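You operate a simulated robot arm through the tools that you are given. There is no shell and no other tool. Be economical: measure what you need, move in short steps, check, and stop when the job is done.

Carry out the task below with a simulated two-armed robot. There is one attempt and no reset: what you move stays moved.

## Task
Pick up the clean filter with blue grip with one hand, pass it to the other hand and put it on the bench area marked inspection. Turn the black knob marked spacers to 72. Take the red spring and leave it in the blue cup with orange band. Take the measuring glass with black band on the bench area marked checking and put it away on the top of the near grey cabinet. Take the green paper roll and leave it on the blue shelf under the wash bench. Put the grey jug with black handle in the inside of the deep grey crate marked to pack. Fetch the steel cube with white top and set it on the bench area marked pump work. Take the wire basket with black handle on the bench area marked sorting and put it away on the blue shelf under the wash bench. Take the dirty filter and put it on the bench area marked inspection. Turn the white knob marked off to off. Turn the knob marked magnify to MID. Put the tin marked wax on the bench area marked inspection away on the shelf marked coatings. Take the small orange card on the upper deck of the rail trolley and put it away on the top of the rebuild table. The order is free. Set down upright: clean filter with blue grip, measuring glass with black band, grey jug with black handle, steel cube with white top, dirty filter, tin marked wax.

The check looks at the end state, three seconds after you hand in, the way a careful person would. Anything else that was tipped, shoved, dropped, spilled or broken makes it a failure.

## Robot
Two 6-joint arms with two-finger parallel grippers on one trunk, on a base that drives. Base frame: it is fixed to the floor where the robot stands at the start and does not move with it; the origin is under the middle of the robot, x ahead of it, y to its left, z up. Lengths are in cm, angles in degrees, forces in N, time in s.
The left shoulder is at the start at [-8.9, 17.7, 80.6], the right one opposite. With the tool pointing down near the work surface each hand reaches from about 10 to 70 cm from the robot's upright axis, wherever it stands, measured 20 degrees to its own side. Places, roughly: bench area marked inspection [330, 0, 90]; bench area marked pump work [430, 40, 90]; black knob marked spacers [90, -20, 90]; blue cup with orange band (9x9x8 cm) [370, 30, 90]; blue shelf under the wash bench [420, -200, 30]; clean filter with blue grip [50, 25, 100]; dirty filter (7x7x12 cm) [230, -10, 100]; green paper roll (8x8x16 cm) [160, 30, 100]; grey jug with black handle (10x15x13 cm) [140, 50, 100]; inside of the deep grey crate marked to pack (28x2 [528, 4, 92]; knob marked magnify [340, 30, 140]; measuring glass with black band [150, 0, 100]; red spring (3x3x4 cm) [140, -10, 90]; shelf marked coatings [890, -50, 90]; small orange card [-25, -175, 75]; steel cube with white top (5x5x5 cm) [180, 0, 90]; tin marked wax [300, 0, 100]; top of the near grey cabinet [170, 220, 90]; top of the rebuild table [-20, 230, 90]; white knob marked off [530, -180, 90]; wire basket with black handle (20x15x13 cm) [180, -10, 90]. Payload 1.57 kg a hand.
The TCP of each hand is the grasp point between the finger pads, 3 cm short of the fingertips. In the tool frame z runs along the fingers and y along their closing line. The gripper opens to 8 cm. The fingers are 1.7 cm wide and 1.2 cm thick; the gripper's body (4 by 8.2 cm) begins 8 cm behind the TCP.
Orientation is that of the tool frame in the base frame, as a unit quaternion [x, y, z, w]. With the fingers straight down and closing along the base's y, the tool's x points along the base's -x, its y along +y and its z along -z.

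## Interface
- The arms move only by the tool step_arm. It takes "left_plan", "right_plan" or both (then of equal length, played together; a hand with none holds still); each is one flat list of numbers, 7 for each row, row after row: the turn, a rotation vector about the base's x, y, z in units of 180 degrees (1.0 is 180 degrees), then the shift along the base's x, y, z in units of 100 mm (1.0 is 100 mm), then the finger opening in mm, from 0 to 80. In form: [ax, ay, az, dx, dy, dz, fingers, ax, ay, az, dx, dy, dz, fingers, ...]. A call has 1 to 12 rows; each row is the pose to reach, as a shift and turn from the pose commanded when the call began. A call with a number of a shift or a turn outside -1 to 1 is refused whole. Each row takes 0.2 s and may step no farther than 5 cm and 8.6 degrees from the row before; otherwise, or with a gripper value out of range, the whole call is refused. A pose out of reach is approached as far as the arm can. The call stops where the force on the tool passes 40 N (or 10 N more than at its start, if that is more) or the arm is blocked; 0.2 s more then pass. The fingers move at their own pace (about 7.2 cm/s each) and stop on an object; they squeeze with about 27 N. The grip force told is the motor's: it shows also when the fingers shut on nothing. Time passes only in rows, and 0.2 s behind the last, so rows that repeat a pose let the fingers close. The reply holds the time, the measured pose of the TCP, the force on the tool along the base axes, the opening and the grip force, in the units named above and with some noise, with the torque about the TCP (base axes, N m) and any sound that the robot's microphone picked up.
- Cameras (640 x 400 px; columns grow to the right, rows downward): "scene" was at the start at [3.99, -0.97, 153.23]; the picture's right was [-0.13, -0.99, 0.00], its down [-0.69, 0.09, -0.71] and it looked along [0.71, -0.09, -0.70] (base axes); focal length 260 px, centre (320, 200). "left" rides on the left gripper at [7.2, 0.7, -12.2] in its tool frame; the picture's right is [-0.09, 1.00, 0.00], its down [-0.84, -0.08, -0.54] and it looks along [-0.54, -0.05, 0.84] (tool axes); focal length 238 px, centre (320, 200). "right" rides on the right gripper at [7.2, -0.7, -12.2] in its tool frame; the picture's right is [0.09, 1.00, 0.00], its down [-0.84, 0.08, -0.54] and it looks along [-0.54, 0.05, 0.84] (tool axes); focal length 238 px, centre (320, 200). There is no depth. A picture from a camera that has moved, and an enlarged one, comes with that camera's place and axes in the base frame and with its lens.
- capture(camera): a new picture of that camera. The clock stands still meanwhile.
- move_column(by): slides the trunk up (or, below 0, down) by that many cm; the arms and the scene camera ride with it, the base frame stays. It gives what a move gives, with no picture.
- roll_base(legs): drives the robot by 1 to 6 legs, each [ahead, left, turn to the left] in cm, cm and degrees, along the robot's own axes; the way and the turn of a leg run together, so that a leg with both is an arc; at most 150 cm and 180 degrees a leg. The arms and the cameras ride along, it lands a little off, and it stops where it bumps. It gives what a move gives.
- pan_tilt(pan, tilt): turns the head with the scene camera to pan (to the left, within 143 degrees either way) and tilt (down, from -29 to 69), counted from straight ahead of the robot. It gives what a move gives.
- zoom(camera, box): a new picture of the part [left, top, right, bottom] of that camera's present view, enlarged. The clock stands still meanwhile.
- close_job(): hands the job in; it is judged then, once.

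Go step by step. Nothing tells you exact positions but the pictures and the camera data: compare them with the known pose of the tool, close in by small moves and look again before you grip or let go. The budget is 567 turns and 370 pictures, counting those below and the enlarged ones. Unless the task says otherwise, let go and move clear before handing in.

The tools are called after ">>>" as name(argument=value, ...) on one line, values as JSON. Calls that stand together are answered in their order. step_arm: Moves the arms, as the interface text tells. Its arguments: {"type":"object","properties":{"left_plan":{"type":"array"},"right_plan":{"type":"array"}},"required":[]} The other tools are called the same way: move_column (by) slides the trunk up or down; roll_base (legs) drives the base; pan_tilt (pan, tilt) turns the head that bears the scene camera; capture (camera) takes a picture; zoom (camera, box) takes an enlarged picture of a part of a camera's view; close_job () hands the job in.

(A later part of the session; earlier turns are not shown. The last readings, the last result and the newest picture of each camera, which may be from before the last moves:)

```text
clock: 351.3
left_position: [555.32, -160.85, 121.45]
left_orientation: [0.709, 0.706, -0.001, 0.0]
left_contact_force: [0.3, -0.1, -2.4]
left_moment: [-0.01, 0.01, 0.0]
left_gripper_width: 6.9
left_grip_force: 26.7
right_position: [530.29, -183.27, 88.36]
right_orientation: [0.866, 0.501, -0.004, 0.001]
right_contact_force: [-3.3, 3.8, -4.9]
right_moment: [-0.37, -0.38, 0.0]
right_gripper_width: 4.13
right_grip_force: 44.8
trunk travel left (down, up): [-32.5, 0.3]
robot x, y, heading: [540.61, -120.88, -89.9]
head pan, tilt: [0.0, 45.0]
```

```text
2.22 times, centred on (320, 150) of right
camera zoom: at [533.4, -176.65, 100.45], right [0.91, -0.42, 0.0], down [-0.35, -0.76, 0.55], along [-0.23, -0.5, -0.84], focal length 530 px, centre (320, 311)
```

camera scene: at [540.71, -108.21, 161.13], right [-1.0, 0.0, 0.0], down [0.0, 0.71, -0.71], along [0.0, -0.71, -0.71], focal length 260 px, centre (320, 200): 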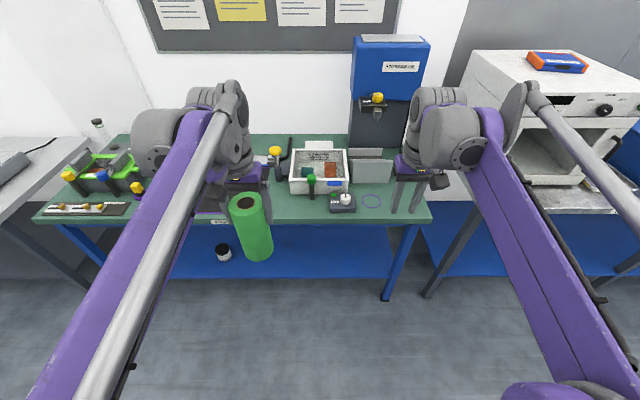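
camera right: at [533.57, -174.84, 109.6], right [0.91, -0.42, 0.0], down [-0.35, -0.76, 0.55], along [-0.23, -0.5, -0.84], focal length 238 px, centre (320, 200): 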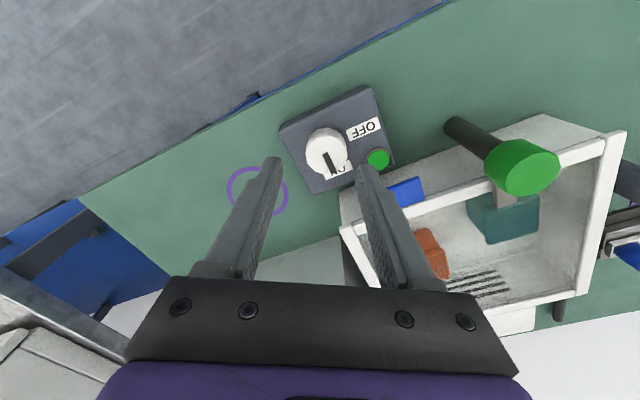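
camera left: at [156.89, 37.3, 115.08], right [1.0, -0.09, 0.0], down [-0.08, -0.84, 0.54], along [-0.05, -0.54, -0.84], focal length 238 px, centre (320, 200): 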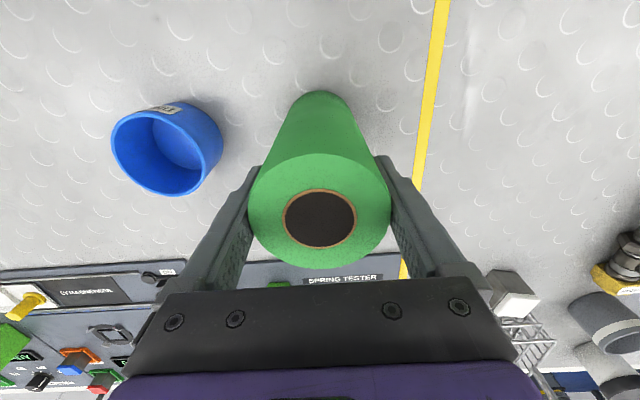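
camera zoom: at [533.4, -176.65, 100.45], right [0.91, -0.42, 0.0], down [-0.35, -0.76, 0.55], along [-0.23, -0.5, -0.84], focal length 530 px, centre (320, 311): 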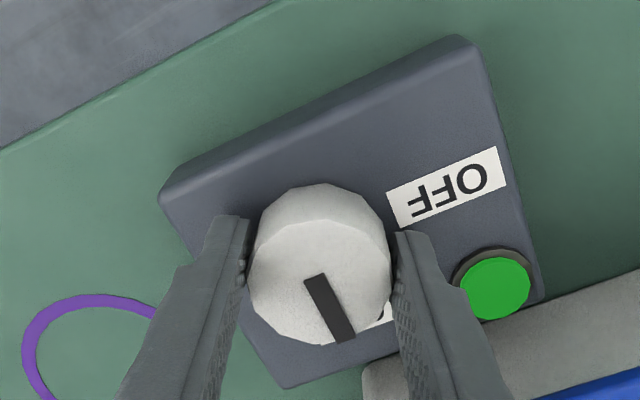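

Gripped. I rotate +90° toward OFF.

>>> step_arm(right_plan=[0, 0, 0.0455, 0, 0, 0, 20, 0, 0, 0.091, 0, 0, 0, 20, 0, 0, 0.1365, 0, 0, 0, 20, 0, 0, 0.182, 0, 0, 0, 20, 0, 0, 0.2275, 0, 0, 0, 20, 0, 0, 0.273, 0, 0, 0, 20, 0, 0, 0.3185, 0, 0, 0, 20, 0, 0, 0.364, 0, 0, 0, 20, 0, 0, 0.41, 0, 0, 0, 20, 0, 0, 0.455, 0, 0, 0, 20, 0, 0, 0.5, 0, 0, 0, 20])

>>> zoom(camera="right", box=[220, 60, 420, 240])

```text
clock: 353.7
left_position: [555.12, -160.95, 121.44]
left_orientation: [0.708, 0.706, 0.001, -0.001]
left_contact_force: [0.4, -0.1, -1.5]
left_moment: [0.0, -0.01, 0.01]
left_gripper_width: 6.9
left_grip_force: 26.7
right_position: [530.16, -183.22, 88.39]
right_orientation: [0.257, 0.966, -0.001, 0.005]
right_contact_force: [-16.0, 16.7, -24.8]
right_moment: [-0.03, 1.13, -0.17]
right_gripper_width: 4.15
right_grip_force: 44.4
trunk travel left (down, up): [-32.5, 0.3]
robot x, y, heading: [540.98, -121.2, -90.2]
head pan, tilt: [0.0, 45.0]
```

```text
2.22 times, centred on (320, 150) of right
camera zoom: at [523.47, -180.31, 100.46], right [0.42, 0.91, 0.0], down [0.76, -0.35, 0.55], along [0.5, -0.23, -0.84], focal length 530 px, centre (320, 311)
```

zoom: 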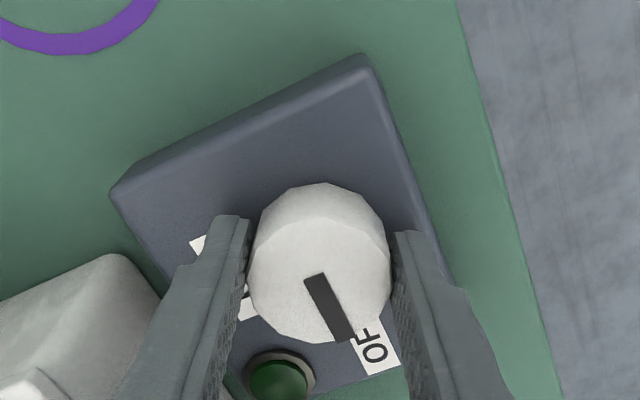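

The pointer is at OFF and the green lamp went dark. I release, rise and verify.

>>> step_arm(right_plan=[0, 0, 0, 0, 0, 0, 40, 0, 0, 0, 0, 0, 0, 55, 0, 0, 0, 0, 0, 0, 55, 0, 0, 0, 0, 0, 0.3, 55, 0, 0, 0, 0, 0, 0.65, 55, 0, 0, 0, 0, 0, 1.0, 55])

>>> zoom(camera="right", box=[220, 60, 420, 240])

>>> step_arm(right_plan=[0, 0, -0.0455, 0, 0.1, 0.2, 55, 0, 0, -0.091, 0, 0.2, 0.4, 55, 0, 0, -0.1365, 0, 0.3, 0.6, 55, 0, 0, -0.182, 0, 0.4, 0.8, 55, 0, 0, -0.2275, 0, 0.6, 1.0, 55, 0, 0, -0.273, 0, 0.8, 1.0, 55, 0, 0, -0.3185, -0.1, 0.9, 1.0, 55, 0, 0, -0.333, -0.2, 1.0, 1.0, 55])

```text
clock: 355.1
left_position: [555.3, -160.81, 121.51]
left_orientation: [0.707, 0.707, -0.001, 0.0]
left_contact_force: [0.2, -0.1, -0.3]
left_moment: [0.02, -0.01, -0.02]
left_gripper_width: 6.9
left_grip_force: 26.8
right_position: [530.21, -183.18, 98.64]
right_orientation: [0.258, 0.966, -0.002, 0.005]
right_contact_force: [-0.1, -0.2, 0.2]
right_moment: [0.02, 0.0, -0.02]
right_gripper_width: 5.5
right_grip_force: 0.0
trunk travel left (down, up): [-32.5, 0.3]
robot x, y, heading: [540.74, -121.39, -90.0]
head pan, tilt: [0.0, 45.0]
```

```text
2.22 times, centred on (320, 150) of right
camera zoom: at [523.65, -180.18, 110.64], right [0.42, 0.91, 0.0], down [0.76, -0.35, 0.55], along [0.5, -0.23, -0.84], focal length 530 px, centre (320, 311)
```

zoom: 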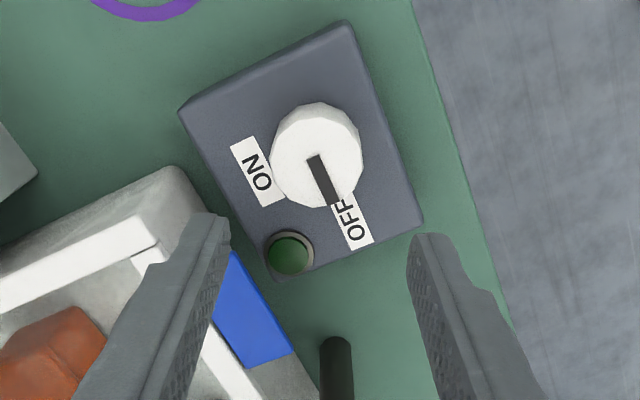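

```text
clock: 356.9
left_position: [555.21, -160.9, 121.42]
left_orientation: [0.708, 0.706, 0.0, 0.0]
left_contact_force: [-0.5, -0.7, -1.8]
left_moment: [-0.01, 0.0, 0.01]
left_gripper_width: 6.88
left_grip_force: 27.1
right_position: [528.38, -173.16, 108.5]
right_orientation: [0.708, 0.706, -0.005, 0.003]
right_contact_force: [-1.0, 0.5, -0.3]
right_moment: [0.02, 0.0, 0.0]
right_gripper_width: 5.49
right_grip_force: 0.1
trunk travel left (down, up): [-32.5, 0.3]
robot x, y, heading: [540.77, -121.19, -90.0]
head pan, tilt: [0.0, 45.0]
```

OFF is set. Now I back off and move to the wash bench at x≈420 to view its shelf.

>>> roll_base(legs=[[-18, 0, 0], [0, -118, 0]])

>>> pan_tilt(pan=0, tilt=45)

>>> capture(camera="scene")

```text
clock: 368.6
left_position: [437.47, -143.42, 121.38]
left_orientation: [0.706, 0.708, 0.0, 0.0]
left_contact_force: [-0.9, -1.0, -2.0]
left_moment: [-0.01, -0.03, 0.0]
left_gripper_width: 6.88
left_grip_force: 26.7
right_position: [410.6, -155.84, 108.64]
right_orientation: [0.704, 0.71, -0.004, 0.003]
right_contact_force: [-0.6, 0.1, -0.7]
right_moment: [0.04, 0.01, -0.01]
right_gripper_width: 5.52
right_grip_force: 0.2
trunk travel left (down, up): [-32.5, 0.3]
robot x, y, heading: [422.5, -103.59, -90.1]
head pan, tilt: [0.0, 45.0]
```

```text
clock: 369.2
left_position: [437.46, -143.45, 121.47]
left_orientation: [0.706, 0.709, 0.0, 0.0]
left_contact_force: [0.2, -0.3, -3.0]
left_moment: [0.03, 0.01, 0.0]
left_gripper_width: 6.9
left_grip_force: 27.4
right_position: [410.69, -155.93, 108.47]
right_orientation: [0.704, 0.71, -0.004, 0.002]
right_contact_force: [0.1, 1.1, -0.7]
right_moment: [-0.01, -0.03, 0.0]
right_gripper_width: 5.51
right_grip_force: 0.0
trunk travel left (down, up): [-32.5, 0.3]
robot x, y, heading: [423.26, -104.03, -89.8]
head pan, tilt: [0.0, 45.0]
```

```text
247 pictures are left
camera scene: at [422.64, -107.46, 161.13], right [-1.0, 0.0, 0.0], down [0.0, 0.71, -0.71], along [0.0, -0.71, -0.71], focal length 260 px, centre (320, 200)
```

scene: 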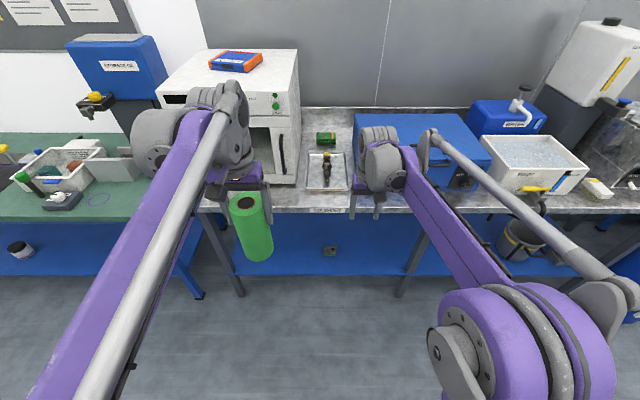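

>>> zoom(camera="scene", box=[200, 180, 640, 300])

>>> pan_tilt(pan=-15, tilt=62)

>>> capture(camera="scene")

```text
1.45 times, centred on (420, 240) of scene
camera zoom: at [422.64, -107.46, 161.13], right [-1.0, 0.0, 0.0], down [0.0, 0.71, -0.71], along [0.0, -0.71, -0.71], focal length 378 px, centre (174, 142)
```

zoom: 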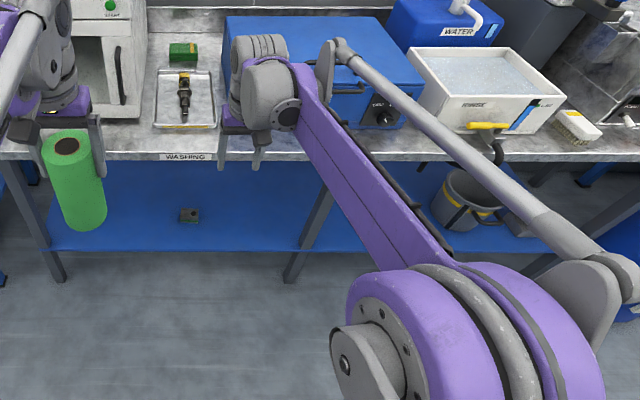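

```text
clock: 370.0
left_position: [437.39, -143.39, 121.44]
left_orientation: [0.705, 0.709, 0.0, 0.0]
left_contact_force: [-0.4, 0.0, -2.3]
left_moment: [0.0, 0.0, -0.01]
left_gripper_width: 6.88
left_grip_force: 27.4
right_position: [410.66, -155.97, 108.61]
right_orientation: [0.704, 0.71, -0.003, 0.003]
right_contact_force: [0.6, -0.1, -0.2]
right_moment: [0.01, -0.01, 0.0]
right_gripper_width: 5.5
right_grip_force: 0.0
trunk travel left (down, up): [-32.5, 0.3]
robot x, y, heading: [422.46, -103.77, -89.9]
head pan, tilt: [-15.0, 62.0]
```

```text
245 pictures are left
camera scene: at [420.98, -105.55, 158.96], right [-0.97, 0.25, 0.0], down [0.22, 0.85, -0.47], along [-0.12, -0.45, -0.88], focal length 260 px, centre (320, 200)
```

scene: 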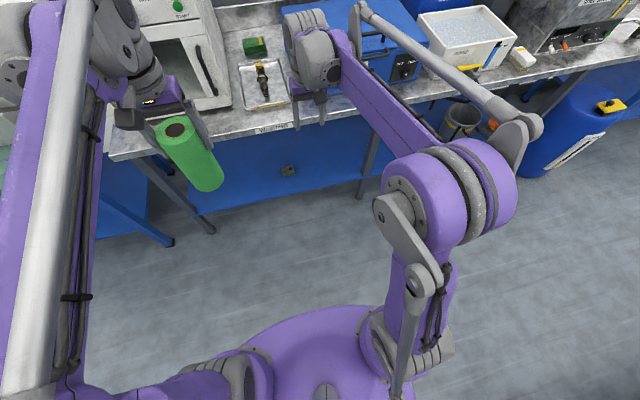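

The washing bench bay (x≈377–470) has a shelf front at y≈−180. I'll rotate the roll to point forward so it can be slid onto the shelf, and retract the right hand.

>>> step_arm(left_plan=[-0.0455, 0, 0, 0, -0.05, 0, 40, -0.091, 0, 0, 0, -0.15, 0, 40, -0.1365, 0, 0, 0, -0.25, 0, 40, -0.182, 0, 0, 0, -0.35, 0, 40, -0.2275, 0, 0, 0, -0.45, 0, 40, -0.273, 0, 0, 0, -0.55, 0, 40, -0.3185, 0, 0, 0, -0.65, 0, 40, -0.364, 0, 0, 0, -0.75, 0, 40, -0.41, 0, 0, 0, -0.85, 0, 40, -0.455, 0, 0, 0, -0.95, 0, 40, -0.5, 0, 0, 0, -1.0, 0, 40], right_plan=[0, 0, 0, 0, 0.1, 0, 55, 0, 0, 0, 0, 0.2, 0, 55, 0, 0, 0, 0, 0.3, 0, 55, 0, 0, 0, 0, 0.4, 0, 55, 0, 0, 0, 0, 0.5, 0, 55, 0, 0, 0, 0, 0.6, 0, 55, 0, 0, 0, 0, 0.7, 0, 55, 0, 0, 0, 0, 0.8, 0, 55, 0, 0, 0, 0, 0.9, 0, 55, 0, 0, 0, 0, 1.0, 0, 55, 0, 0, 0, 0, 1.0, 0, 55])

>>> capture(camera="scene")

```text
clock: 372.4
left_position: [437.45, -153.34, 121.26]
left_orientation: [0.504, 0.517, -0.494, 0.485]
left_contact_force: [0.0, -0.1, -1.0]
left_moment: [0.13, -0.05, 0.0]
left_gripper_width: 6.88
left_grip_force: 26.5
right_position: [410.59, -146.0, 108.48]
right_orientation: [0.703, 0.711, -0.004, 0.002]
right_contact_force: [-0.3, 0.3, -0.2]
right_moment: [-0.01, -0.01, -0.01]
right_gripper_width: 5.51
right_grip_force: 0.1
trunk travel left (down, up): [-32.5, 0.3]
robot x, y, heading: [422.82, -104.16, -89.8]
head pan, tilt: [-15.0, 62.0]
```

```text
244 pictures are left
camera scene: at [420.98, -105.6, 158.96], right [-0.97, 0.25, 0.0], down [0.23, 0.85, -0.47], along [-0.12, -0.45, -0.88], focal length 260 px, centre (320, 200)
```

scene: 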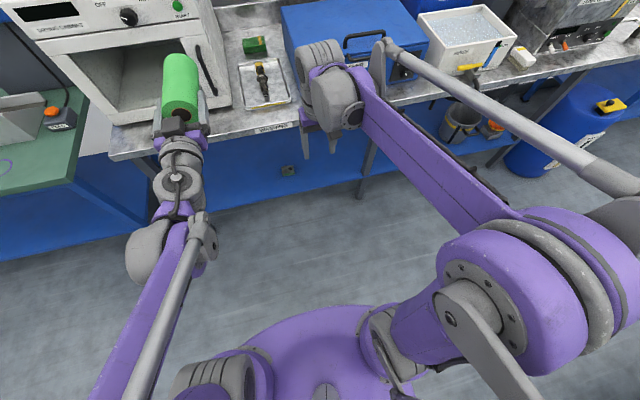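

The roll now points forward. I lower the trunk fully and then the left arm.

>>> move_column(by=-32)

>>> step_arm(left_plan=[0, 0, 0, 0, 0, -0.4, 40, 0, 0, 0, 0, 0, -0.8, 40, 0, 0, 0, 0, 0, -1.0, 40])

>>> step_arm(left_plan=[0, 0, 0, 0, 0, -0.4, 40, 0, 0, 0, 0, 0, -0.8, 40, 0, 0, 0, 0, 0, -1.0, 40])

>>> step_arm(left_plan=[0, 0, 0, 0, 0, -0.4, 40, 0, 0, 0, 0, 0, -0.8, 40, 0, 0, 0, 0, 0, -1.0, 40])

>>> capture(camera="scene")

```text
clock: 375.6
left_position: [437.67, -151.74, 79.91]
left_orientation: [0.548, 0.552, -0.444, 0.445]
left_contact_force: [0.4, 0.5, -1.7]
left_moment: [0.12, -0.01, 0.02]
left_gripper_width: 6.89
left_grip_force: 26.5
right_position: [410.66, -145.89, 76.59]
right_orientation: [0.704, 0.71, -0.004, 0.003]
right_contact_force: [0.3, -0.6, -0.3]
right_moment: [-0.02, -0.01, -0.01]
right_gripper_width: 5.51
right_grip_force: 0.1
trunk travel left (down, up): [-0.5, 32.3]
robot x, y, heading: [422.71, -103.69, -90.0]
head pan, tilt: [-15.0, 62.0]
```

```text
clock: 376.4
left_position: [437.67, -151.82, 69.73]
left_orientation: [0.547, 0.553, -0.443, 0.445]
left_contact_force: [0.3, 0.6, -2.0]
left_moment: [0.12, 0.01, 0.0]
left_gripper_width: 6.91
left_grip_force: 26.5
right_position: [410.55, -146.02, 76.57]
right_orientation: [0.704, 0.71, -0.005, 0.002]
right_contact_force: [0.7, 0.5, 0.6]
right_moment: [0.01, -0.02, -0.03]
right_gripper_width: 5.46
right_grip_force: 0.0
trunk travel left (down, up): [-0.5, 32.3]
robot x, y, heading: [423.0, -103.48, -89.9]
head pan, tilt: [-15.0, 62.0]
```

```text
clock: 377.2
left_position: [437.8, -151.82, 59.81]
left_orientation: [0.548, 0.553, -0.443, 0.445]
left_contact_force: [0.2, 0.1, -2.1]
left_moment: [0.07, 0.01, 0.04]
left_gripper_width: 6.89
left_grip_force: 27.2
right_position: [410.6, -145.95, 76.59]
right_orientation: [0.704, 0.71, -0.004, 0.003]
right_contact_force: [0.0, 0.4, 0.3]
right_moment: [-0.02, 0.03, 0.0]
right_gripper_width: 5.48
right_grip_force: 0.0
trunk travel left (down, up): [-0.5, 32.3]
robot x, y, heading: [422.81, -103.52, -89.7]
head pan, tilt: [-15.0, 62.0]
```

```text
clock: 378.0
left_position: [437.45, -156.2, 53.78]
left_orientation: [0.548, 0.553, -0.443, 0.444]
left_contact_force: [-0.2, 0.6, -1.4]
left_moment: [0.1, -0.02, 0.01]
left_gripper_width: 6.9
left_grip_force: 26.9
left hand out of reach, approached as far as the arm can: row 1, 2, 3
right_position: [410.68, -145.98, 76.52]
right_orientation: [0.704, 0.71, -0.004, 0.003]
right_contact_force: [0.6, -0.3, 0.3]
right_moment: [-0.02, -0.02, 0.01]
right_gripper_width: 5.49
right_grip_force: 0.1
trunk travel left (down, up): [-0.5, 32.3]
robot x, y, heading: [422.57, -104.11, -89.8]
head pan, tilt: [-15.0, 62.0]
```

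```text
243 pictures are left
camera scene: at [421.0, -110.83, 126.19], right [-0.97, 0.25, 0.0], down [0.23, 0.85, -0.47], along [-0.12, -0.45, -0.88], focal length 260 px, centre (320, 200)
```

scene: 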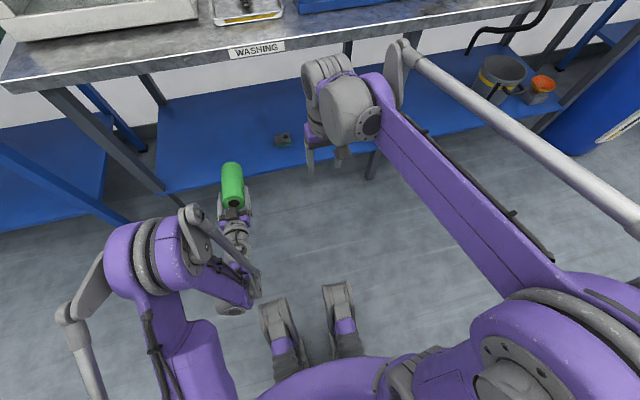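

The arm folds too tightly this close. I back the base 20 cm to extend the arm further out and lower.

>>> roll_base(legs=[[-20, 0, 0]])

>>> step_arm(left_plan=[-0.02, 0, 0, 0, -0.4, -0.2, 40, -0.04, 0, 0, 0, -0.8, -0.4, 40, -0.06, 0, 0, 0, -1.0, -0.8, 40, -0.06, 0, 0, 0, -1.0, -1.0, 40])

>>> step_arm(left_plan=[0, 0, 0, 0, 0, -0.4, 40, 0, 0, 0, 0, 0, -0.8, 40, 0, 0, 0, 0, 0, -1.0, 40])

```text
clock: 379.6
left_position: [437.63, -136.41, 53.96]
left_orientation: [0.546, 0.555, -0.441, 0.446]
left_contact_force: [-0.6, 0.7, -2.0]
left_moment: [0.09, 0.0, -0.01]
left_gripper_width: 6.9
left_grip_force: 27.2
right_position: [410.7, -126.18, 76.57]
right_orientation: [0.703, 0.711, -0.005, 0.003]
right_contact_force: [0.0, 0.3, -0.5]
right_moment: [-0.03, 0.02, 0.0]
right_gripper_width: 5.53
right_grip_force: 0.1
trunk travel left (down, up): [-0.5, 32.3]
robot x, y, heading: [422.44, -84.15, -89.7]
head pan, tilt: [-15.0, 62.0]
```

```text
clock: 380.6
left_position: [437.44, -146.43, 44.04]
left_orientation: [0.503, 0.51, -0.492, 0.495]
left_contact_force: [-0.3, -0.9, -1.8]
left_moment: [0.09, 0.0, 0.0]
left_gripper_width: 6.87
left_grip_force: 27.0
right_position: [410.73, -126.19, 76.56]
right_orientation: [0.703, 0.711, -0.004, 0.003]
right_contact_force: [0.7, 0.6, 0.0]
right_moment: [0.01, -0.01, 0.01]
right_gripper_width: 5.48
right_grip_force: 0.0
trunk travel left (down, up): [-0.5, 32.3]
robot x, y, heading: [422.48, -83.83, -89.5]
head pan, tilt: [-15.0, 62.0]
```

```text
clock: 381.4
left_position: [437.61, -146.34, 33.9]
left_orientation: [0.502, 0.511, -0.492, 0.495]
left_contact_force: [0.3, -0.1, -1.3]
left_moment: [0.08, -0.02, 0.0]
left_gripper_width: 6.85
left_grip_force: 27.4
right_position: [410.72, -126.24, 76.61]
right_orientation: [0.703, 0.712, -0.005, 0.003]
right_contact_force: [-0.4, -0.8, -0.3]
right_moment: [0.01, 0.0, 0.0]
right_gripper_width: 5.47
right_grip_force: 0.1
trunk travel left (down, up): [-0.5, 32.3]
robot x, y, heading: [422.69, -83.91, -89.5]
head pan, tilt: [-15.0, 62.0]
```

Now it reaches shelf height. I check the view from the left hand and head before inserting.

>>> step_arm(left_plan=[0, 0, 0, 0, 0, 0.3, 40, 0, 0, 0, 0, 0, 0.6, 40])

>>> capture(camera="left")

>>> pan_tilt(pan=10, tilt=50)

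>>> capture(camera="scene")

```text
clock: 382.0
left_position: [437.63, -146.27, 39.71]
left_orientation: [0.503, 0.511, -0.492, 0.495]
left_contact_force: [-0.5, -0.6, -2.3]
left_moment: [0.08, 0.02, 0.01]
left_gripper_width: 6.9
left_grip_force: 27.1
right_position: [410.73, -126.32, 76.58]
right_orientation: [0.703, 0.711, -0.005, 0.001]
right_contact_force: [-0.1, 0.6, -0.3]
right_moment: [0.0, 0.0, 0.0]
right_gripper_width: 5.49
right_grip_force: 0.1
trunk travel left (down, up): [-0.5, 32.3]
robot x, y, heading: [422.67, -83.79, -89.3]
head pan, tilt: [-15.0, 62.0]
```

```text
242 pictures are left
camera left: at [438.06, -133.81, 32.94], right [1.0, 0.01, 0.09], down [-0.08, 0.52, 0.85], along [-0.04, -0.85, 0.52], focal length 238 px, centre (320, 200)
```

left: 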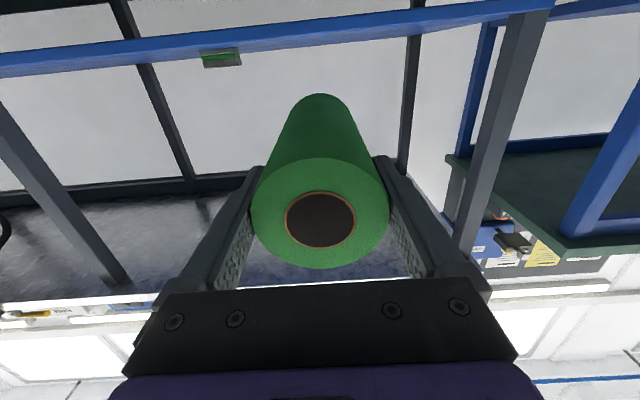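

```text
clock: 382.9
left_position: [437.55, -146.19, 39.74]
left_orientation: [0.502, 0.511, -0.492, 0.495]
left_contact_force: [-0.2, 0.2, -1.9]
left_moment: [0.09, 0.01, -0.02]
left_gripper_width: 6.91
left_grip_force: 27.4
right_position: [410.64, -126.19, 76.55]
right_orientation: [0.703, 0.711, -0.004, 0.002]
right_contact_force: [-0.8, 1.0, -0.1]
right_moment: [0.0, 0.01, 0.01]
right_gripper_width: 5.5
right_grip_force: 0.0
trunk travel left (down, up): [-0.5, 32.3]
robot x, y, heading: [422.75, -84.01, -89.8]
head pan, tilt: [10.0, 50.0]
```

```text
241 pictures are left
camera scene: at [423.91, -92.36, 127.68], right [-0.98, -0.18, 0.0], down [-0.14, 0.75, -0.64], along [0.12, -0.63, -0.77], focal length 260 px, centre (320, 200)
```

scene: 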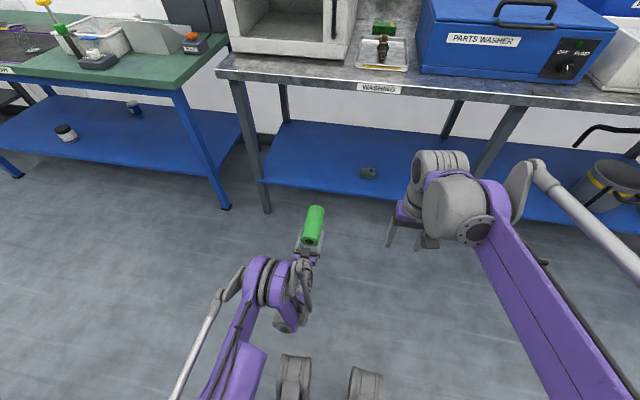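

Shelf top is at z≈32. I raise the roll to z≈43, retract the right hand a bit more, and drive forward 40 cm.

>>> step_arm(left_plan=[0, 0, 0, 0, 0, 0.15, 40, 0, 0, 0, 0, 0, 0.3, 40], right_plan=[0, 0, 0, 0, 0.4, 0, 55, 0, 0, 0, 0, 0.8, 0, 55])

>>> roll_base(legs=[[25, 0, 0]])

>>> capture(camera="left")

>>> capture(camera="scene")

```text
clock: 383.5
left_position: [437.51, -146.38, 42.87]
left_orientation: [0.503, 0.51, -0.492, 0.494]
left_contact_force: [0.7, -0.2, -0.2]
left_moment: [0.1, 0.01, 0.01]
left_gripper_width: 6.9
left_grip_force: 26.6
right_position: [410.45, -118.07, 76.46]
right_orientation: [0.703, 0.712, -0.004, 0.003]
right_contact_force: [-0.1, 0.5, 0.6]
right_moment: [0.0, 0.01, -0.04]
right_gripper_width: 5.49
right_grip_force: 0.1
trunk travel left (down, up): [-0.5, 32.3]
robot x, y, heading: [422.48, -83.97, -89.5]
head pan, tilt: [10.0, 50.0]
```

```text
clock: 385.3
left_position: [437.94, -171.12, 42.71]
left_orientation: [0.502, 0.511, -0.491, 0.496]
left_contact_force: [-0.1, -0.7, -1.6]
left_moment: [0.09, 0.03, -0.01]
left_gripper_width: 6.89
left_grip_force: 27.3
right_position: [410.92, -143.11, 76.48]
right_orientation: [0.702, 0.712, -0.004, 0.003]
right_contact_force: [0.1, 0.6, -0.6]
right_moment: [0.03, 0.01, 0.02]
right_gripper_width: 5.5
right_grip_force: 0.0
trunk travel left (down, up): [-0.5, 32.3]
robot x, y, heading: [422.76, -108.49, -89.1]
head pan, tilt: [10.0, 50.0]
```

```text
240 pictures are left
camera left: at [438.44, -158.67, 35.92], right [1.0, 0.01, 0.09], down [-0.08, 0.52, 0.85], along [-0.04, -0.85, 0.52], focal length 238 px, centre (320, 200)
```

left: 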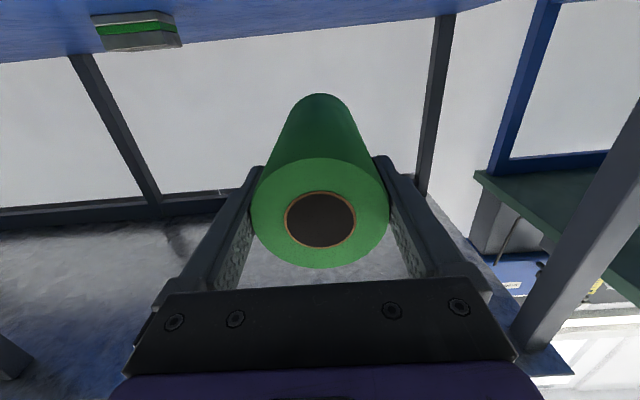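

```text
239 pictures are left
camera scene: at [424.2, -117.17, 127.68], right [-0.98, -0.19, 0.0], down [-0.14, 0.75, -0.64], along [0.12, -0.63, -0.77], focal length 260 px, centre (320, 200)
```

scene: 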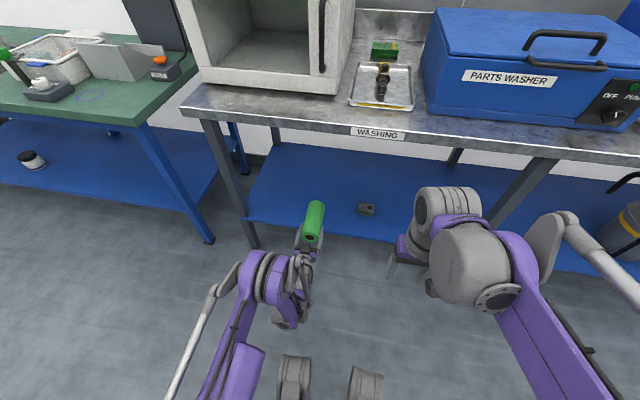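

Clear. I drive the remaining 17 cm.

>>> roll_base(legs=[[17, 0, 0]])

>>> step_arm(left_plan=[0, 0, 0, 0, 0, -0.2, 40, 0, 0, 0, 0, 0, -0.4, 40, 0, 0, 0, 0, 0, -0.5, 40, 0, 0, 0, 0, 0, -0.55, 40, 0, 0, 0, 0, 0, -0.6, 40, 0, 0, 0, 0, 0, -0.65, 40, 0, 0, 0, 0, 0, -0.7, 40, 0, 0, 0, 0, 0, -0.75, 40, 0, 0, 0, 0, 0, -0.8, 40])

>>> capture(camera="scene")

```text
clock: 386.8
left_position: [438.57, -187.89, 42.68]
left_orientation: [0.5, 0.512, -0.49, 0.497]
left_contact_force: [0.1, 0.0, -0.9]
left_moment: [0.09, -0.05, -0.01]
left_gripper_width: 6.92
left_grip_force: 26.7
right_position: [411.27, -159.98, 76.4]
right_orientation: [0.7, 0.715, -0.003, 0.003]
right_contact_force: [0.4, 0.1, 0.9]
right_moment: [0.01, -0.02, 0.03]
right_gripper_width: 5.52
right_grip_force: 0.0
trunk travel left (down, up): [-0.5, 32.3]
robot x, y, heading: [423.0, -125.45, -89.0]
head pan, tilt: [10.0, 50.0]
```

```text
clock: 388.8
left_position: [438.54, -187.88, 34.76]
left_orientation: [0.5, 0.513, -0.489, 0.498]
left_contact_force: [0.8, 0.1, -1.9]
left_moment: [0.1, 0.03, 0.01]
left_gripper_width: 6.92
left_grip_force: 26.7
right_position: [411.33, -160.01, 76.49]
right_orientation: [0.7, 0.715, -0.003, 0.002]
right_contact_force: [0.0, -0.2, 0.0]
right_moment: [-0.01, -0.01, -0.01]
right_gripper_width: 5.5
right_grip_force: 0.1
trunk travel left (down, up): [-0.5, 32.3]
robot x, y, heading: [423.08, -125.6, -89.2]
head pan, tilt: [10.0, 50.0]
```

```text
238 pictures are left
camera scene: at [424.48, -134.03, 127.68], right [-0.98, -0.19, 0.0], down [-0.15, 0.75, -0.64], along [0.12, -0.63, -0.77], focal length 260 px, centre (320, 200)
```

scene: 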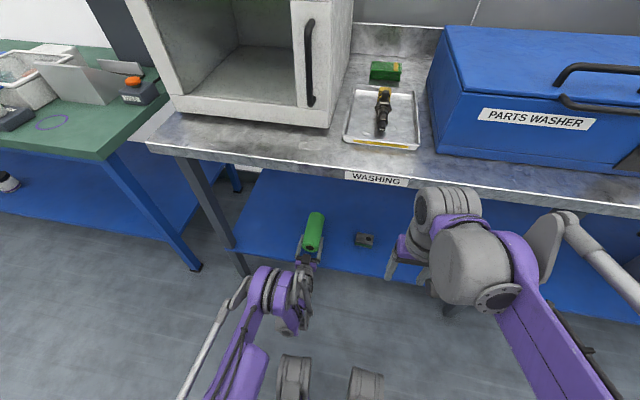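

No contact yet; I lower further in 3 mm steps.

>>> step_arm(left_plan=[0, 0, 0, 0, 0, -0.04, 40, 0, 0, 0, 0, 0, -0.08, 40, 0, 0, 0, 0, 0, -0.12, 40, 0, 0, 0, 0, 0, -0.16, 40, 0, 0, 0, 0, 0, -0.2, 40, 0, 0, 0, 0, 0, -0.24, 40, 0, 0, 0, 0, 0, -0.28, 40, 0, 0, 0, 0, 0, -0.32, 40, 0, 0, 0, 0, 0, -0.36, 40, 0, 0, 0, 0, 0, -0.4, 40])

>>> zoom(camera="scene", box=[220, 160, 420, 340])

>>> capture(camera="left")

```text
clock: 391.0
left_position: [438.57, -187.63, 33.16]
left_orientation: [0.5, 0.512, -0.49, 0.497]
left_contact_force: [0.7, -9.0, 21.6]
left_moment: [0.0, -0.04, -0.01]
left_gripper_width: 6.89
left_grip_force: 27.2
left hand out of reach, approached as far as the arm can: row 6, 7, 8, 9, 10
right_position: [411.32, -159.96, 76.55]
right_orientation: [0.7, 0.714, -0.003, 0.003]
right_contact_force: [-0.3, -0.4, 0.5]
right_moment: [-0.02, 0.01, 0.0]
right_gripper_width: 5.5
right_grip_force: 0.1
trunk travel left (down, up): [-0.5, 32.3]
robot x, y, heading: [423.11, -125.67, -88.9]
head pan, tilt: [10.0, 50.0]
```

```text
2.22 times, centred on (320, 250) of scene
camera zoom: at [424.43, -133.86, 127.69], right [-0.98, -0.19, 0.0], down [-0.15, 0.75, -0.64], along [0.12, -0.63, -0.77], focal length 578 px, centre (320, 89)
```

zoom: 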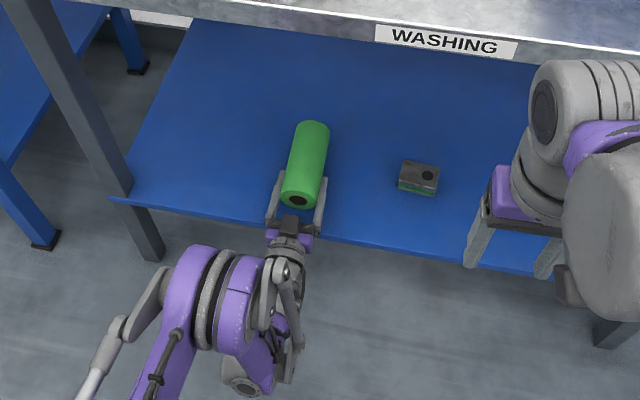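

```text
236 pictures are left
camera left: at [438.95, -175.29, 26.22], right [1.0, 0.02, 0.09], down [-0.08, 0.52, 0.85], along [-0.03, -0.85, 0.52], focal length 238 px, centre (320, 200)
```

left: 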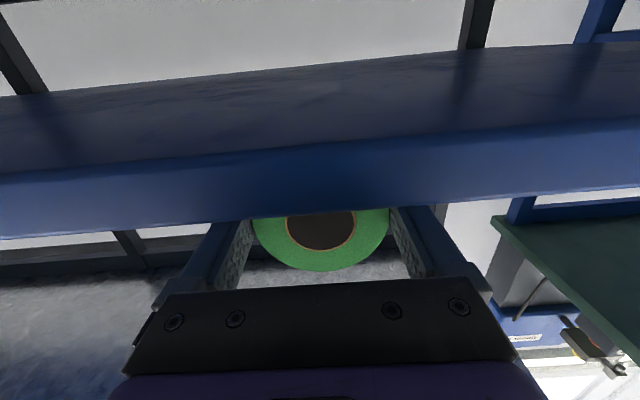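

Roll rests on the shelf. I open and look.

>>> step_arm(left_plan=[0, 0, 0, 0, 0, 0.02, 75, 0, 0, 0, 0, 0, 0.02, 80, 0, 0, 0, 0, 0, 0.02, 80])

>>> zoom(camera="scene", box=[220, 160, 420, 340])

```text
clock: 391.8
left_position: [438.53, -187.82, 33.19]
left_orientation: [0.5, 0.513, -0.49, 0.497]
left_contact_force: [1.2, 0.0, -0.5]
left_moment: [-0.01, 0.04, -0.02]
left_gripper_width: 8.0
left_grip_force: 0.1
right_position: [411.25, -160.0, 76.48]
right_orientation: [0.7, 0.715, -0.003, 0.002]
right_contact_force: [0.3, -0.4, 0.5]
right_moment: [-0.01, 0.01, 0.0]
right_gripper_width: 5.48
right_grip_force: 0.2
trunk travel left (down, up): [-0.5, 32.3]
robot x, y, heading: [423.18, -125.79, -89.0]
head pan, tilt: [10.0, 50.0]
```

```text
2.22 times, centred on (320, 250) of scene
camera zoom: at [424.47, -134.01, 127.68], right [-0.98, -0.19, 0.0], down [-0.15, 0.75, -0.64], along [0.12, -0.63, -0.77], focal length 578 px, centre (320, 89)
```

zoom: 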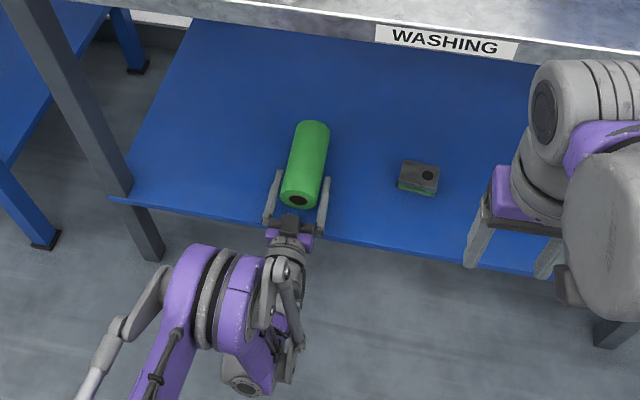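

Released. I withdraw the hand straight back.

>>> step_arm(left_plan=[0, 0, 0, -0.005, 0.3, 0, 80, 0, 0, 0, -0.01, 0.6, 0.0, 80])

>>> roll_base(legs=[[-38, 0, 0]])

>>> zoom(camera="scene", box=[180, 80, 460, 300])

```text
clock: 392.4
left_position: [438.32, -184.76, 33.12]
left_orientation: [0.501, 0.512, -0.49, 0.497]
left_contact_force: [-0.3, -0.3, 0.3]
left_moment: [0.01, 0.01, 0.04]
left_gripper_width: 7.98
left_grip_force: 0.0
left hand out of reach, approached as far as the arm can: row 2
right_position: [411.33, -160.05, 76.5]
right_orientation: [0.7, 0.714, -0.004, 0.002]
right_contact_force: [0.5, 0.0, 0.2]
right_moment: [0.0, 0.02, -0.01]
right_gripper_width: 5.51
right_grip_force: 0.1
trunk travel left (down, up): [-0.5, 32.3]
robot x, y, heading: [422.88, -125.5, -89.0]
head pan, tilt: [10.0, 50.0]
```

```text
clock: 394.8
left_position: [437.69, -146.63, 33.09]
left_orientation: [0.501, 0.512, -0.49, 0.496]
left_contact_force: [-0.2, 0.7, 0.4]
left_moment: [0.02, -0.02, -0.01]
left_gripper_width: 8.04
left_grip_force: 0.0
right_position: [410.7, -121.58, 76.42]
right_orientation: [0.7, 0.714, -0.005, 0.003]
right_contact_force: [-0.5, 0.6, -0.7]
right_moment: [0.01, 0.02, -0.01]
right_gripper_width: 5.52
right_grip_force: 0.0
trunk travel left (down, up): [-0.5, 32.3]
robot x, y, heading: [422.5, -87.37, -89.4]
head pan, tilt: [10.0, 50.0]
```

```text
1.82 times, centred on (320, 190) of scene
camera zoom: at [423.85, -95.57, 127.68], right [-0.98, -0.19, 0.0], down [-0.14, 0.75, -0.64], along [0.12, -0.63, -0.77], focal length 473 px, centre (320, 218)
```

zoom: 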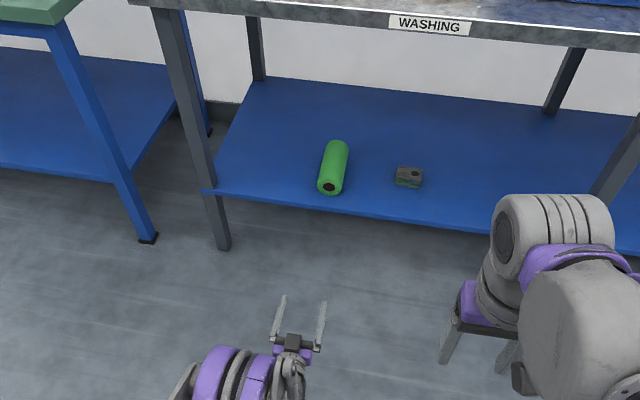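

The roll lies on the shelf. I now raise the trunk and bring the left hand back to its working pose.

>>> move_column(by=32)

>>> step_arm(left_plan=[0.0455, 0, 0, 0, 0.1, 0.1, 80, 0.091, 0, 0, 0, 0.2, 0.2, 80, 0.1365, 0, 0, 0, 0.3, 0.3, 80, 0.182, 0, 0, 0, 0.4, 0.4, 80, 0.2275, 0, 0, 0, 0.5, 0.5, 80, 0.273, 0, 0, 0, 0.6, 0.6, 80, 0.3185, 0, 0, 0, 0.7, 0.7, 80, 0.364, 0, 0, 0, 0.8, 0.8, 80, 0.41, 0, 0, 0, 0.9, 0.9, 80, 0.455, 0, 0, 0, 1.0, 1.0, 80, 0.5, 0, 0, 0, 1.0, 1.0, 80])

>>> step_arm(left_plan=[0, 0, 0, 0, 0, 0.45, 80, 0, 0, 0, 0, 0, 0.9, 80, 0, 0, 0, 0, 0, 1.0, 80])

>>> step_arm(left_plan=[0, 0, 0, 0, 0, 0.45, 80, 0, 0, 0, 0, 0, 0.9, 80, 0, 0, 0, 0, 0, 1.0, 80])

>>> step_arm(left_plan=[0, 0, 0, 0, 0, 0.45, 80, 0, 0, 0, 0, 0, 0.9, 80, 0, 0, 0, 0, 0, 1.0, 80], right_plan=[0, 0, 0, 0, 0, 0.3, 80, 0, 0, 0, 0, 0, 0.6, 80, 0, 0, 0, 0, 0, 0.8, 80])

```text
clock: 398.0
left_position: [437.89, -156.5, 76.86]
left_orientation: [0.461, 0.471, -0.529, 0.535]
left_contact_force: [0.8, 0.2, -0.3]
left_moment: [-0.02, 0.02, 0.04]
left_gripper_width: 8.01
left_grip_force: 0.0
right_position: [410.68, -121.41, 108.43]
right_orientation: [0.7, 0.714, -0.003, 0.002]
right_contact_force: [0.4, 0.1, 0.8]
right_moment: [0.02, 0.02, -0.02]
right_gripper_width: 5.47
right_grip_force: 0.1
trunk travel left (down, up): [-32.5, 0.3]
robot x, y, heading: [422.43, -86.84, -89.2]
head pan, tilt: [10.0, 50.0]
```

```text
clock: 400.4
left_position: [437.68, -146.53, 86.91]
left_orientation: [0.704, 0.707, -0.039, 0.051]
left_contact_force: [0.2, -0.7, -0.4]
left_moment: [-0.01, -0.05, 0.0]
left_gripper_width: 8.0
left_grip_force: 0.0
left hand out of reach, approached as far as the arm can: row 2, 3
right_position: [410.71, -121.67, 108.52]
right_orientation: [0.7, 0.714, -0.004, 0.002]
right_contact_force: [0.0, 0.0, 0.5]
right_moment: [-0.01, 0.04, 0.01]
right_gripper_width: 5.5
right_grip_force: 0.0
trunk travel left (down, up): [-32.5, 0.3]
robot x, y, heading: [422.54, -87.37, -89.2]
head pan, tilt: [10.0, 50.0]
```

```text
clock: 401.2
left_position: [437.76, -146.61, 97.05]
left_orientation: [0.704, 0.707, -0.041, 0.052]
left_contact_force: [0.4, 0.3, 0.5]
left_moment: [-0.01, 0.04, 0.01]
left_gripper_width: 8.02
left_grip_force: 0.1
right_position: [410.65, -121.52, 108.52]
right_orientation: [0.7, 0.714, -0.003, 0.002]
right_contact_force: [0.1, 0.3, -0.2]
right_moment: [0.0, 0.02, 0.02]
right_gripper_width: 5.52
right_grip_force: 0.1
trunk travel left (down, up): [-32.5, 0.3]
robot x, y, heading: [422.62, -87.34, -89.4]
head pan, tilt: [10.0, 50.0]
```

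```text
clock: 402.0
left_position: [437.89, -146.66, 106.92]
left_orientation: [0.704, 0.707, -0.04, 0.052]
left_contact_force: [-0.3, -0.5, 0.5]
left_moment: [-0.02, 0.03, -0.01]
left_gripper_width: 8.02
left_grip_force: 0.1
right_position: [410.69, -121.51, 108.44]
right_orientation: [0.699, 0.715, -0.004, 0.002]
right_contact_force: [-0.6, -0.1, -0.7]
right_moment: [0.0, -0.02, -0.01]
right_gripper_width: 5.5
right_grip_force: 0.0
trunk travel left (down, up): [-32.5, 0.3]
robot x, y, heading: [422.61, -87.28, -89.2]
head pan, tilt: [10.0, 50.0]
```

```text
clock: 402.8
left_position: [437.95, -146.66, 116.88]
left_orientation: [0.704, 0.707, -0.041, 0.052]
left_contact_force: [-0.5, 0.0, 0.5]
left_moment: [0.0, 0.02, -0.02]
left_gripper_width: 8.02
left_grip_force: 0.1
right_position: [410.58, -121.38, 116.54]
right_orientation: [0.701, 0.713, -0.004, 0.002]
right_contact_force: [-0.3, -0.4, -0.5]
right_moment: [-0.02, -0.02, 0.0]
right_gripper_width: 8.01
right_grip_force: 0.0
trunk travel left (down, up): [-32.5, 0.3]
robot x, y, heading: [422.52, -87.46, -89.2]
head pan, tilt: [10.0, 50.0]
```

>>> step_arm(left_plan=[0.021, 0, 0, 0, 0.4, 0, 80, 0.042, 0, 0, 0, 0.8, 0.1, 80, 0.042, 0, 0, 0, 1.0, 0.2, 80], right_plan=[0, 0, 0, 0, 0, 0.1, 80, 0, 0, 0, 0, 0, 0.2, 80, 0, 0, 0, 0, 0, 0.2, 80])

>>> roll_base(legs=[[8, 0, 0], [0, 0, 179], [0, 150, 0], [0, 95, 0]])

>>> pan_tilt(pan=0, tilt=45)

>>> capture(camera="scene")

```text
clock: 403.6
left_position: [437.93, -136.46, 118.76]
left_orientation: [0.707, 0.707, 0.007, 0.006]
left_contact_force: [0.1, -0.2, 0.0]
left_moment: [-0.01, 0.04, 0.0]
left_gripper_width: 8.01
left_grip_force: 0.0
right_position: [410.65, -121.35, 118.59]
right_orientation: [0.701, 0.714, -0.005, 0.003]
right_contact_force: [-0.5, 0.6, 0.0]
right_moment: [-0.03, 0.0, 0.01]
right_gripper_width: 8.0
right_grip_force: 0.1
trunk travel left (down, up): [-32.5, 0.3]
robot x, y, heading: [422.59, -87.14, -89.2]
head pan, tilt: [10.0, 50.0]
```

```text
clock: 432.9
left_position: [166.79, -45.85, 118.87]
left_orientation: [-0.695, 0.719, 0.006, -0.006]
left_contact_force: [0.0, 0.3, -0.8]
left_moment: [-0.02, 0.01, 0.0]
left_gripper_width: 7.99
left_grip_force: 0.0
right_position: [193.6, -61.93, 118.54]
right_orientation: [-0.7, 0.714, 0.003, 0.003]
right_contact_force: [-0.2, -0.5, 0.7]
right_moment: [0.02, -0.01, 0.03]
right_gripper_width: 8.04
right_grip_force: 0.1
trunk travel left (down, up): [-32.5, 0.3]
robot x, y, heading: [180.52, -95.58, 88.7]
head pan, tilt: [10.0, 50.0]
```

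```text
clock: 433.6
left_position: [166.92, -45.77, 118.85]
left_orientation: [-0.695, 0.719, 0.006, -0.007]
left_contact_force: [0.5, 0.0, -0.1]
left_moment: [0.03, 0.03, 0.0]
left_gripper_width: 7.98
left_grip_force: 0.0
right_position: [193.51, -61.88, 118.52]
right_orientation: [-0.7, 0.714, 0.003, 0.004]
right_contact_force: [0.6, -0.4, 0.9]
right_moment: [0.0, 0.01, 0.0]
right_gripper_width: 8.02
right_grip_force: 0.0
trunk travel left (down, up): [-32.5, 0.3]
robot x, y, heading: [180.42, -95.52, 88.8]
head pan, tilt: [0.0, 45.0]
```

```text
233 pictures are left
camera scene: at [180.44, -91.73, 161.13], right [1.0, -0.02, 0.0], down [-0.02, -0.71, -0.71], along [0.02, 0.71, -0.71], focal length 260 px, centre (320, 200)
```

scene: 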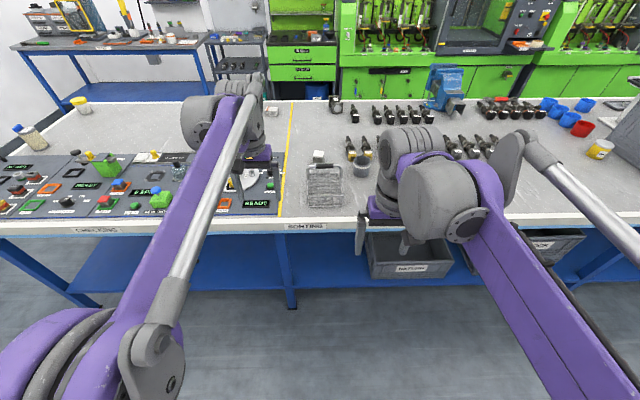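

>>> zoom(camera="scene", box=[280, 130, 400, 230])

>>> capture(camera="right")

```text
4.00 times, centred on (340, 180) of scene
camera zoom: at [180.44, -91.73, 161.13], right [1.0, -0.02, 0.0], down [-0.02, -0.71, -0.71], along [0.02, 0.71, -0.71], focal length 1041 px, centre (240, 280)
```

zoom: 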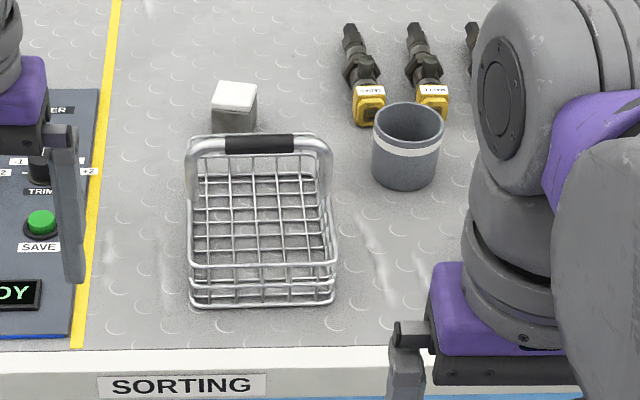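

```text
231 pictures are left
camera right: at [194.08, -69.25, 130.58], right [-1.0, -0.07, 0.0], down [-0.06, 0.83, 0.55], along [-0.04, 0.55, -0.84], focal length 238 px, centre (320, 200)
```

right: 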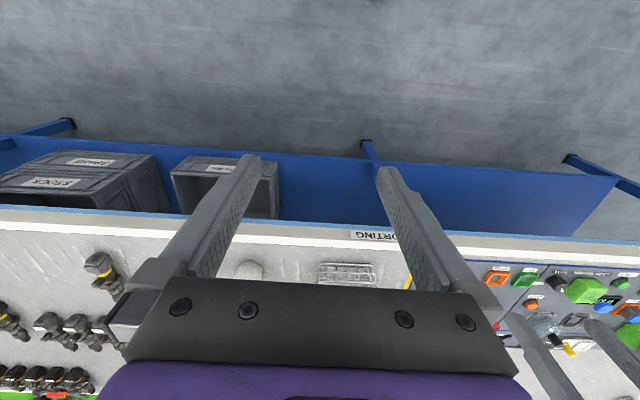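

The basket's handle is an arch with a black bar along x at about (184.2, −15, 102.5). I'll grip it with the right hand pitched 40° below horizontal, closing vertically, so it can later go onto the low shelf.

>>> roll_base(legs=[[26, 10, 1.3]])

>>> step_arm(right_plan=[0.018, 0.018, -0.0388, 0, 0, 0, 60, 0.036, 0.036, -0.0775, 0, 0, 0, 60, 0.054, 0.054, -0.116, 0, 0, 0, 60, 0.072, 0.072, -0.155, 0, 0, 0, 60, 0.09, 0.09, -0.194, 0, 0, 0, 60, 0.1085, 0.1085, -0.2325, 0, 0, 0, 60, 0.1266, 0.1266, -0.271, 0, 0, 0, 60, 0.1447, 0.1447, -0.31, 0, 0, 0, 60, 0.1628, 0.1628, -0.349, 0, 0, 0, 60, 0.181, 0.181, -0.3875, 0, 0, 0, 60, 0.199, 0.199, -0.426, 0, 0, 0, 60, 0.217, 0.217, -0.465, 0, 0, 0, 60])

>>> capture(camera="scene")

>>> capture(camera="right")

```text
clock: 435.6
left_position: [156.24, -20.46, 118.8]
left_orientation: [-0.703, 0.712, 0.005, -0.007]
left_contact_force: [-0.1, -1.0, 0.0]
left_moment: [-0.02, 0.01, -0.01]
left_gripper_width: 8.02
left_grip_force: 0.1
right_position: [183.21, -35.96, 118.49]
right_orientation: [0.708, -0.707, -0.002, -0.004]
right_contact_force: [-0.7, 0.1, 1.2]
right_moment: [-0.03, -0.02, 0.03]
right_gripper_width: 8.03
right_grip_force: 0.1
trunk travel left (down, up): [-32.5, 0.3]
robot x, y, heading: [170.92, -70.42, 89.9]
head pan, tilt: [0.0, 45.0]
```

```text
clock: 438.2
left_position: [156.17, -20.28, 118.87]
left_orientation: [-0.703, 0.711, 0.005, -0.007]
left_contact_force: [0.1, 0.6, -0.2]
left_moment: [-0.04, 0.0, -0.02]
left_gripper_width: 8.02
left_grip_force: 0.0
right_position: [183.28, -35.8, 118.64]
right_orientation: [0.0, 0.906, 0.423, 0.004]
right_contact_force: [-0.5, 0.1, -0.3]
right_moment: [0.01, -0.01, 0.02]
right_gripper_width: 5.98
right_grip_force: 0.0
trunk travel left (down, up): [-32.5, 0.3]
robot x, y, heading: [170.86, -69.78, 89.7]
head pan, tilt: [0.0, 45.0]
```

```text
230 pictures are left
camera scene: at [170.84, -66.01, 161.13], right [1.0, 0.0, 0.0], down [0.0, -0.71, -0.71], along [0.0, 0.71, -0.71], focal length 260 px, centre (320, 200)
```

scene: 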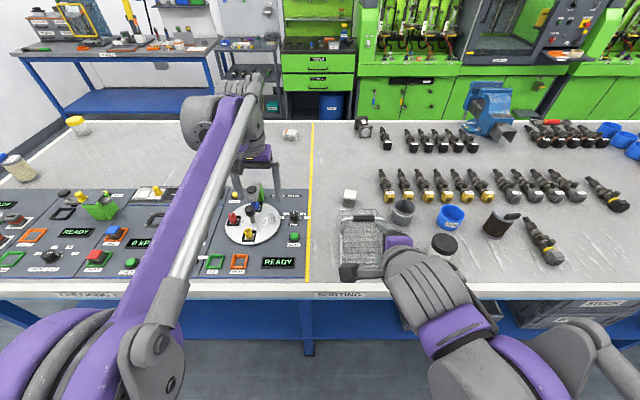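

```text
229 pictures are left
camera right: at [176.01, -45.66, 125.74], right [-0.1, 0.64, 0.76], down [0.83, -0.37, 0.41], along [0.55, 0.67, -0.5], focal length 238 px, centre (320, 200)
```

right: 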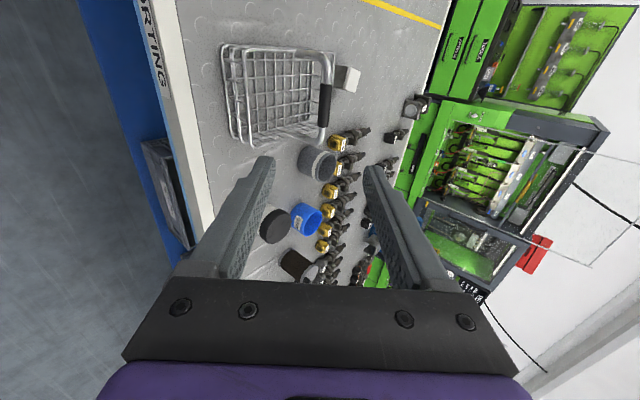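

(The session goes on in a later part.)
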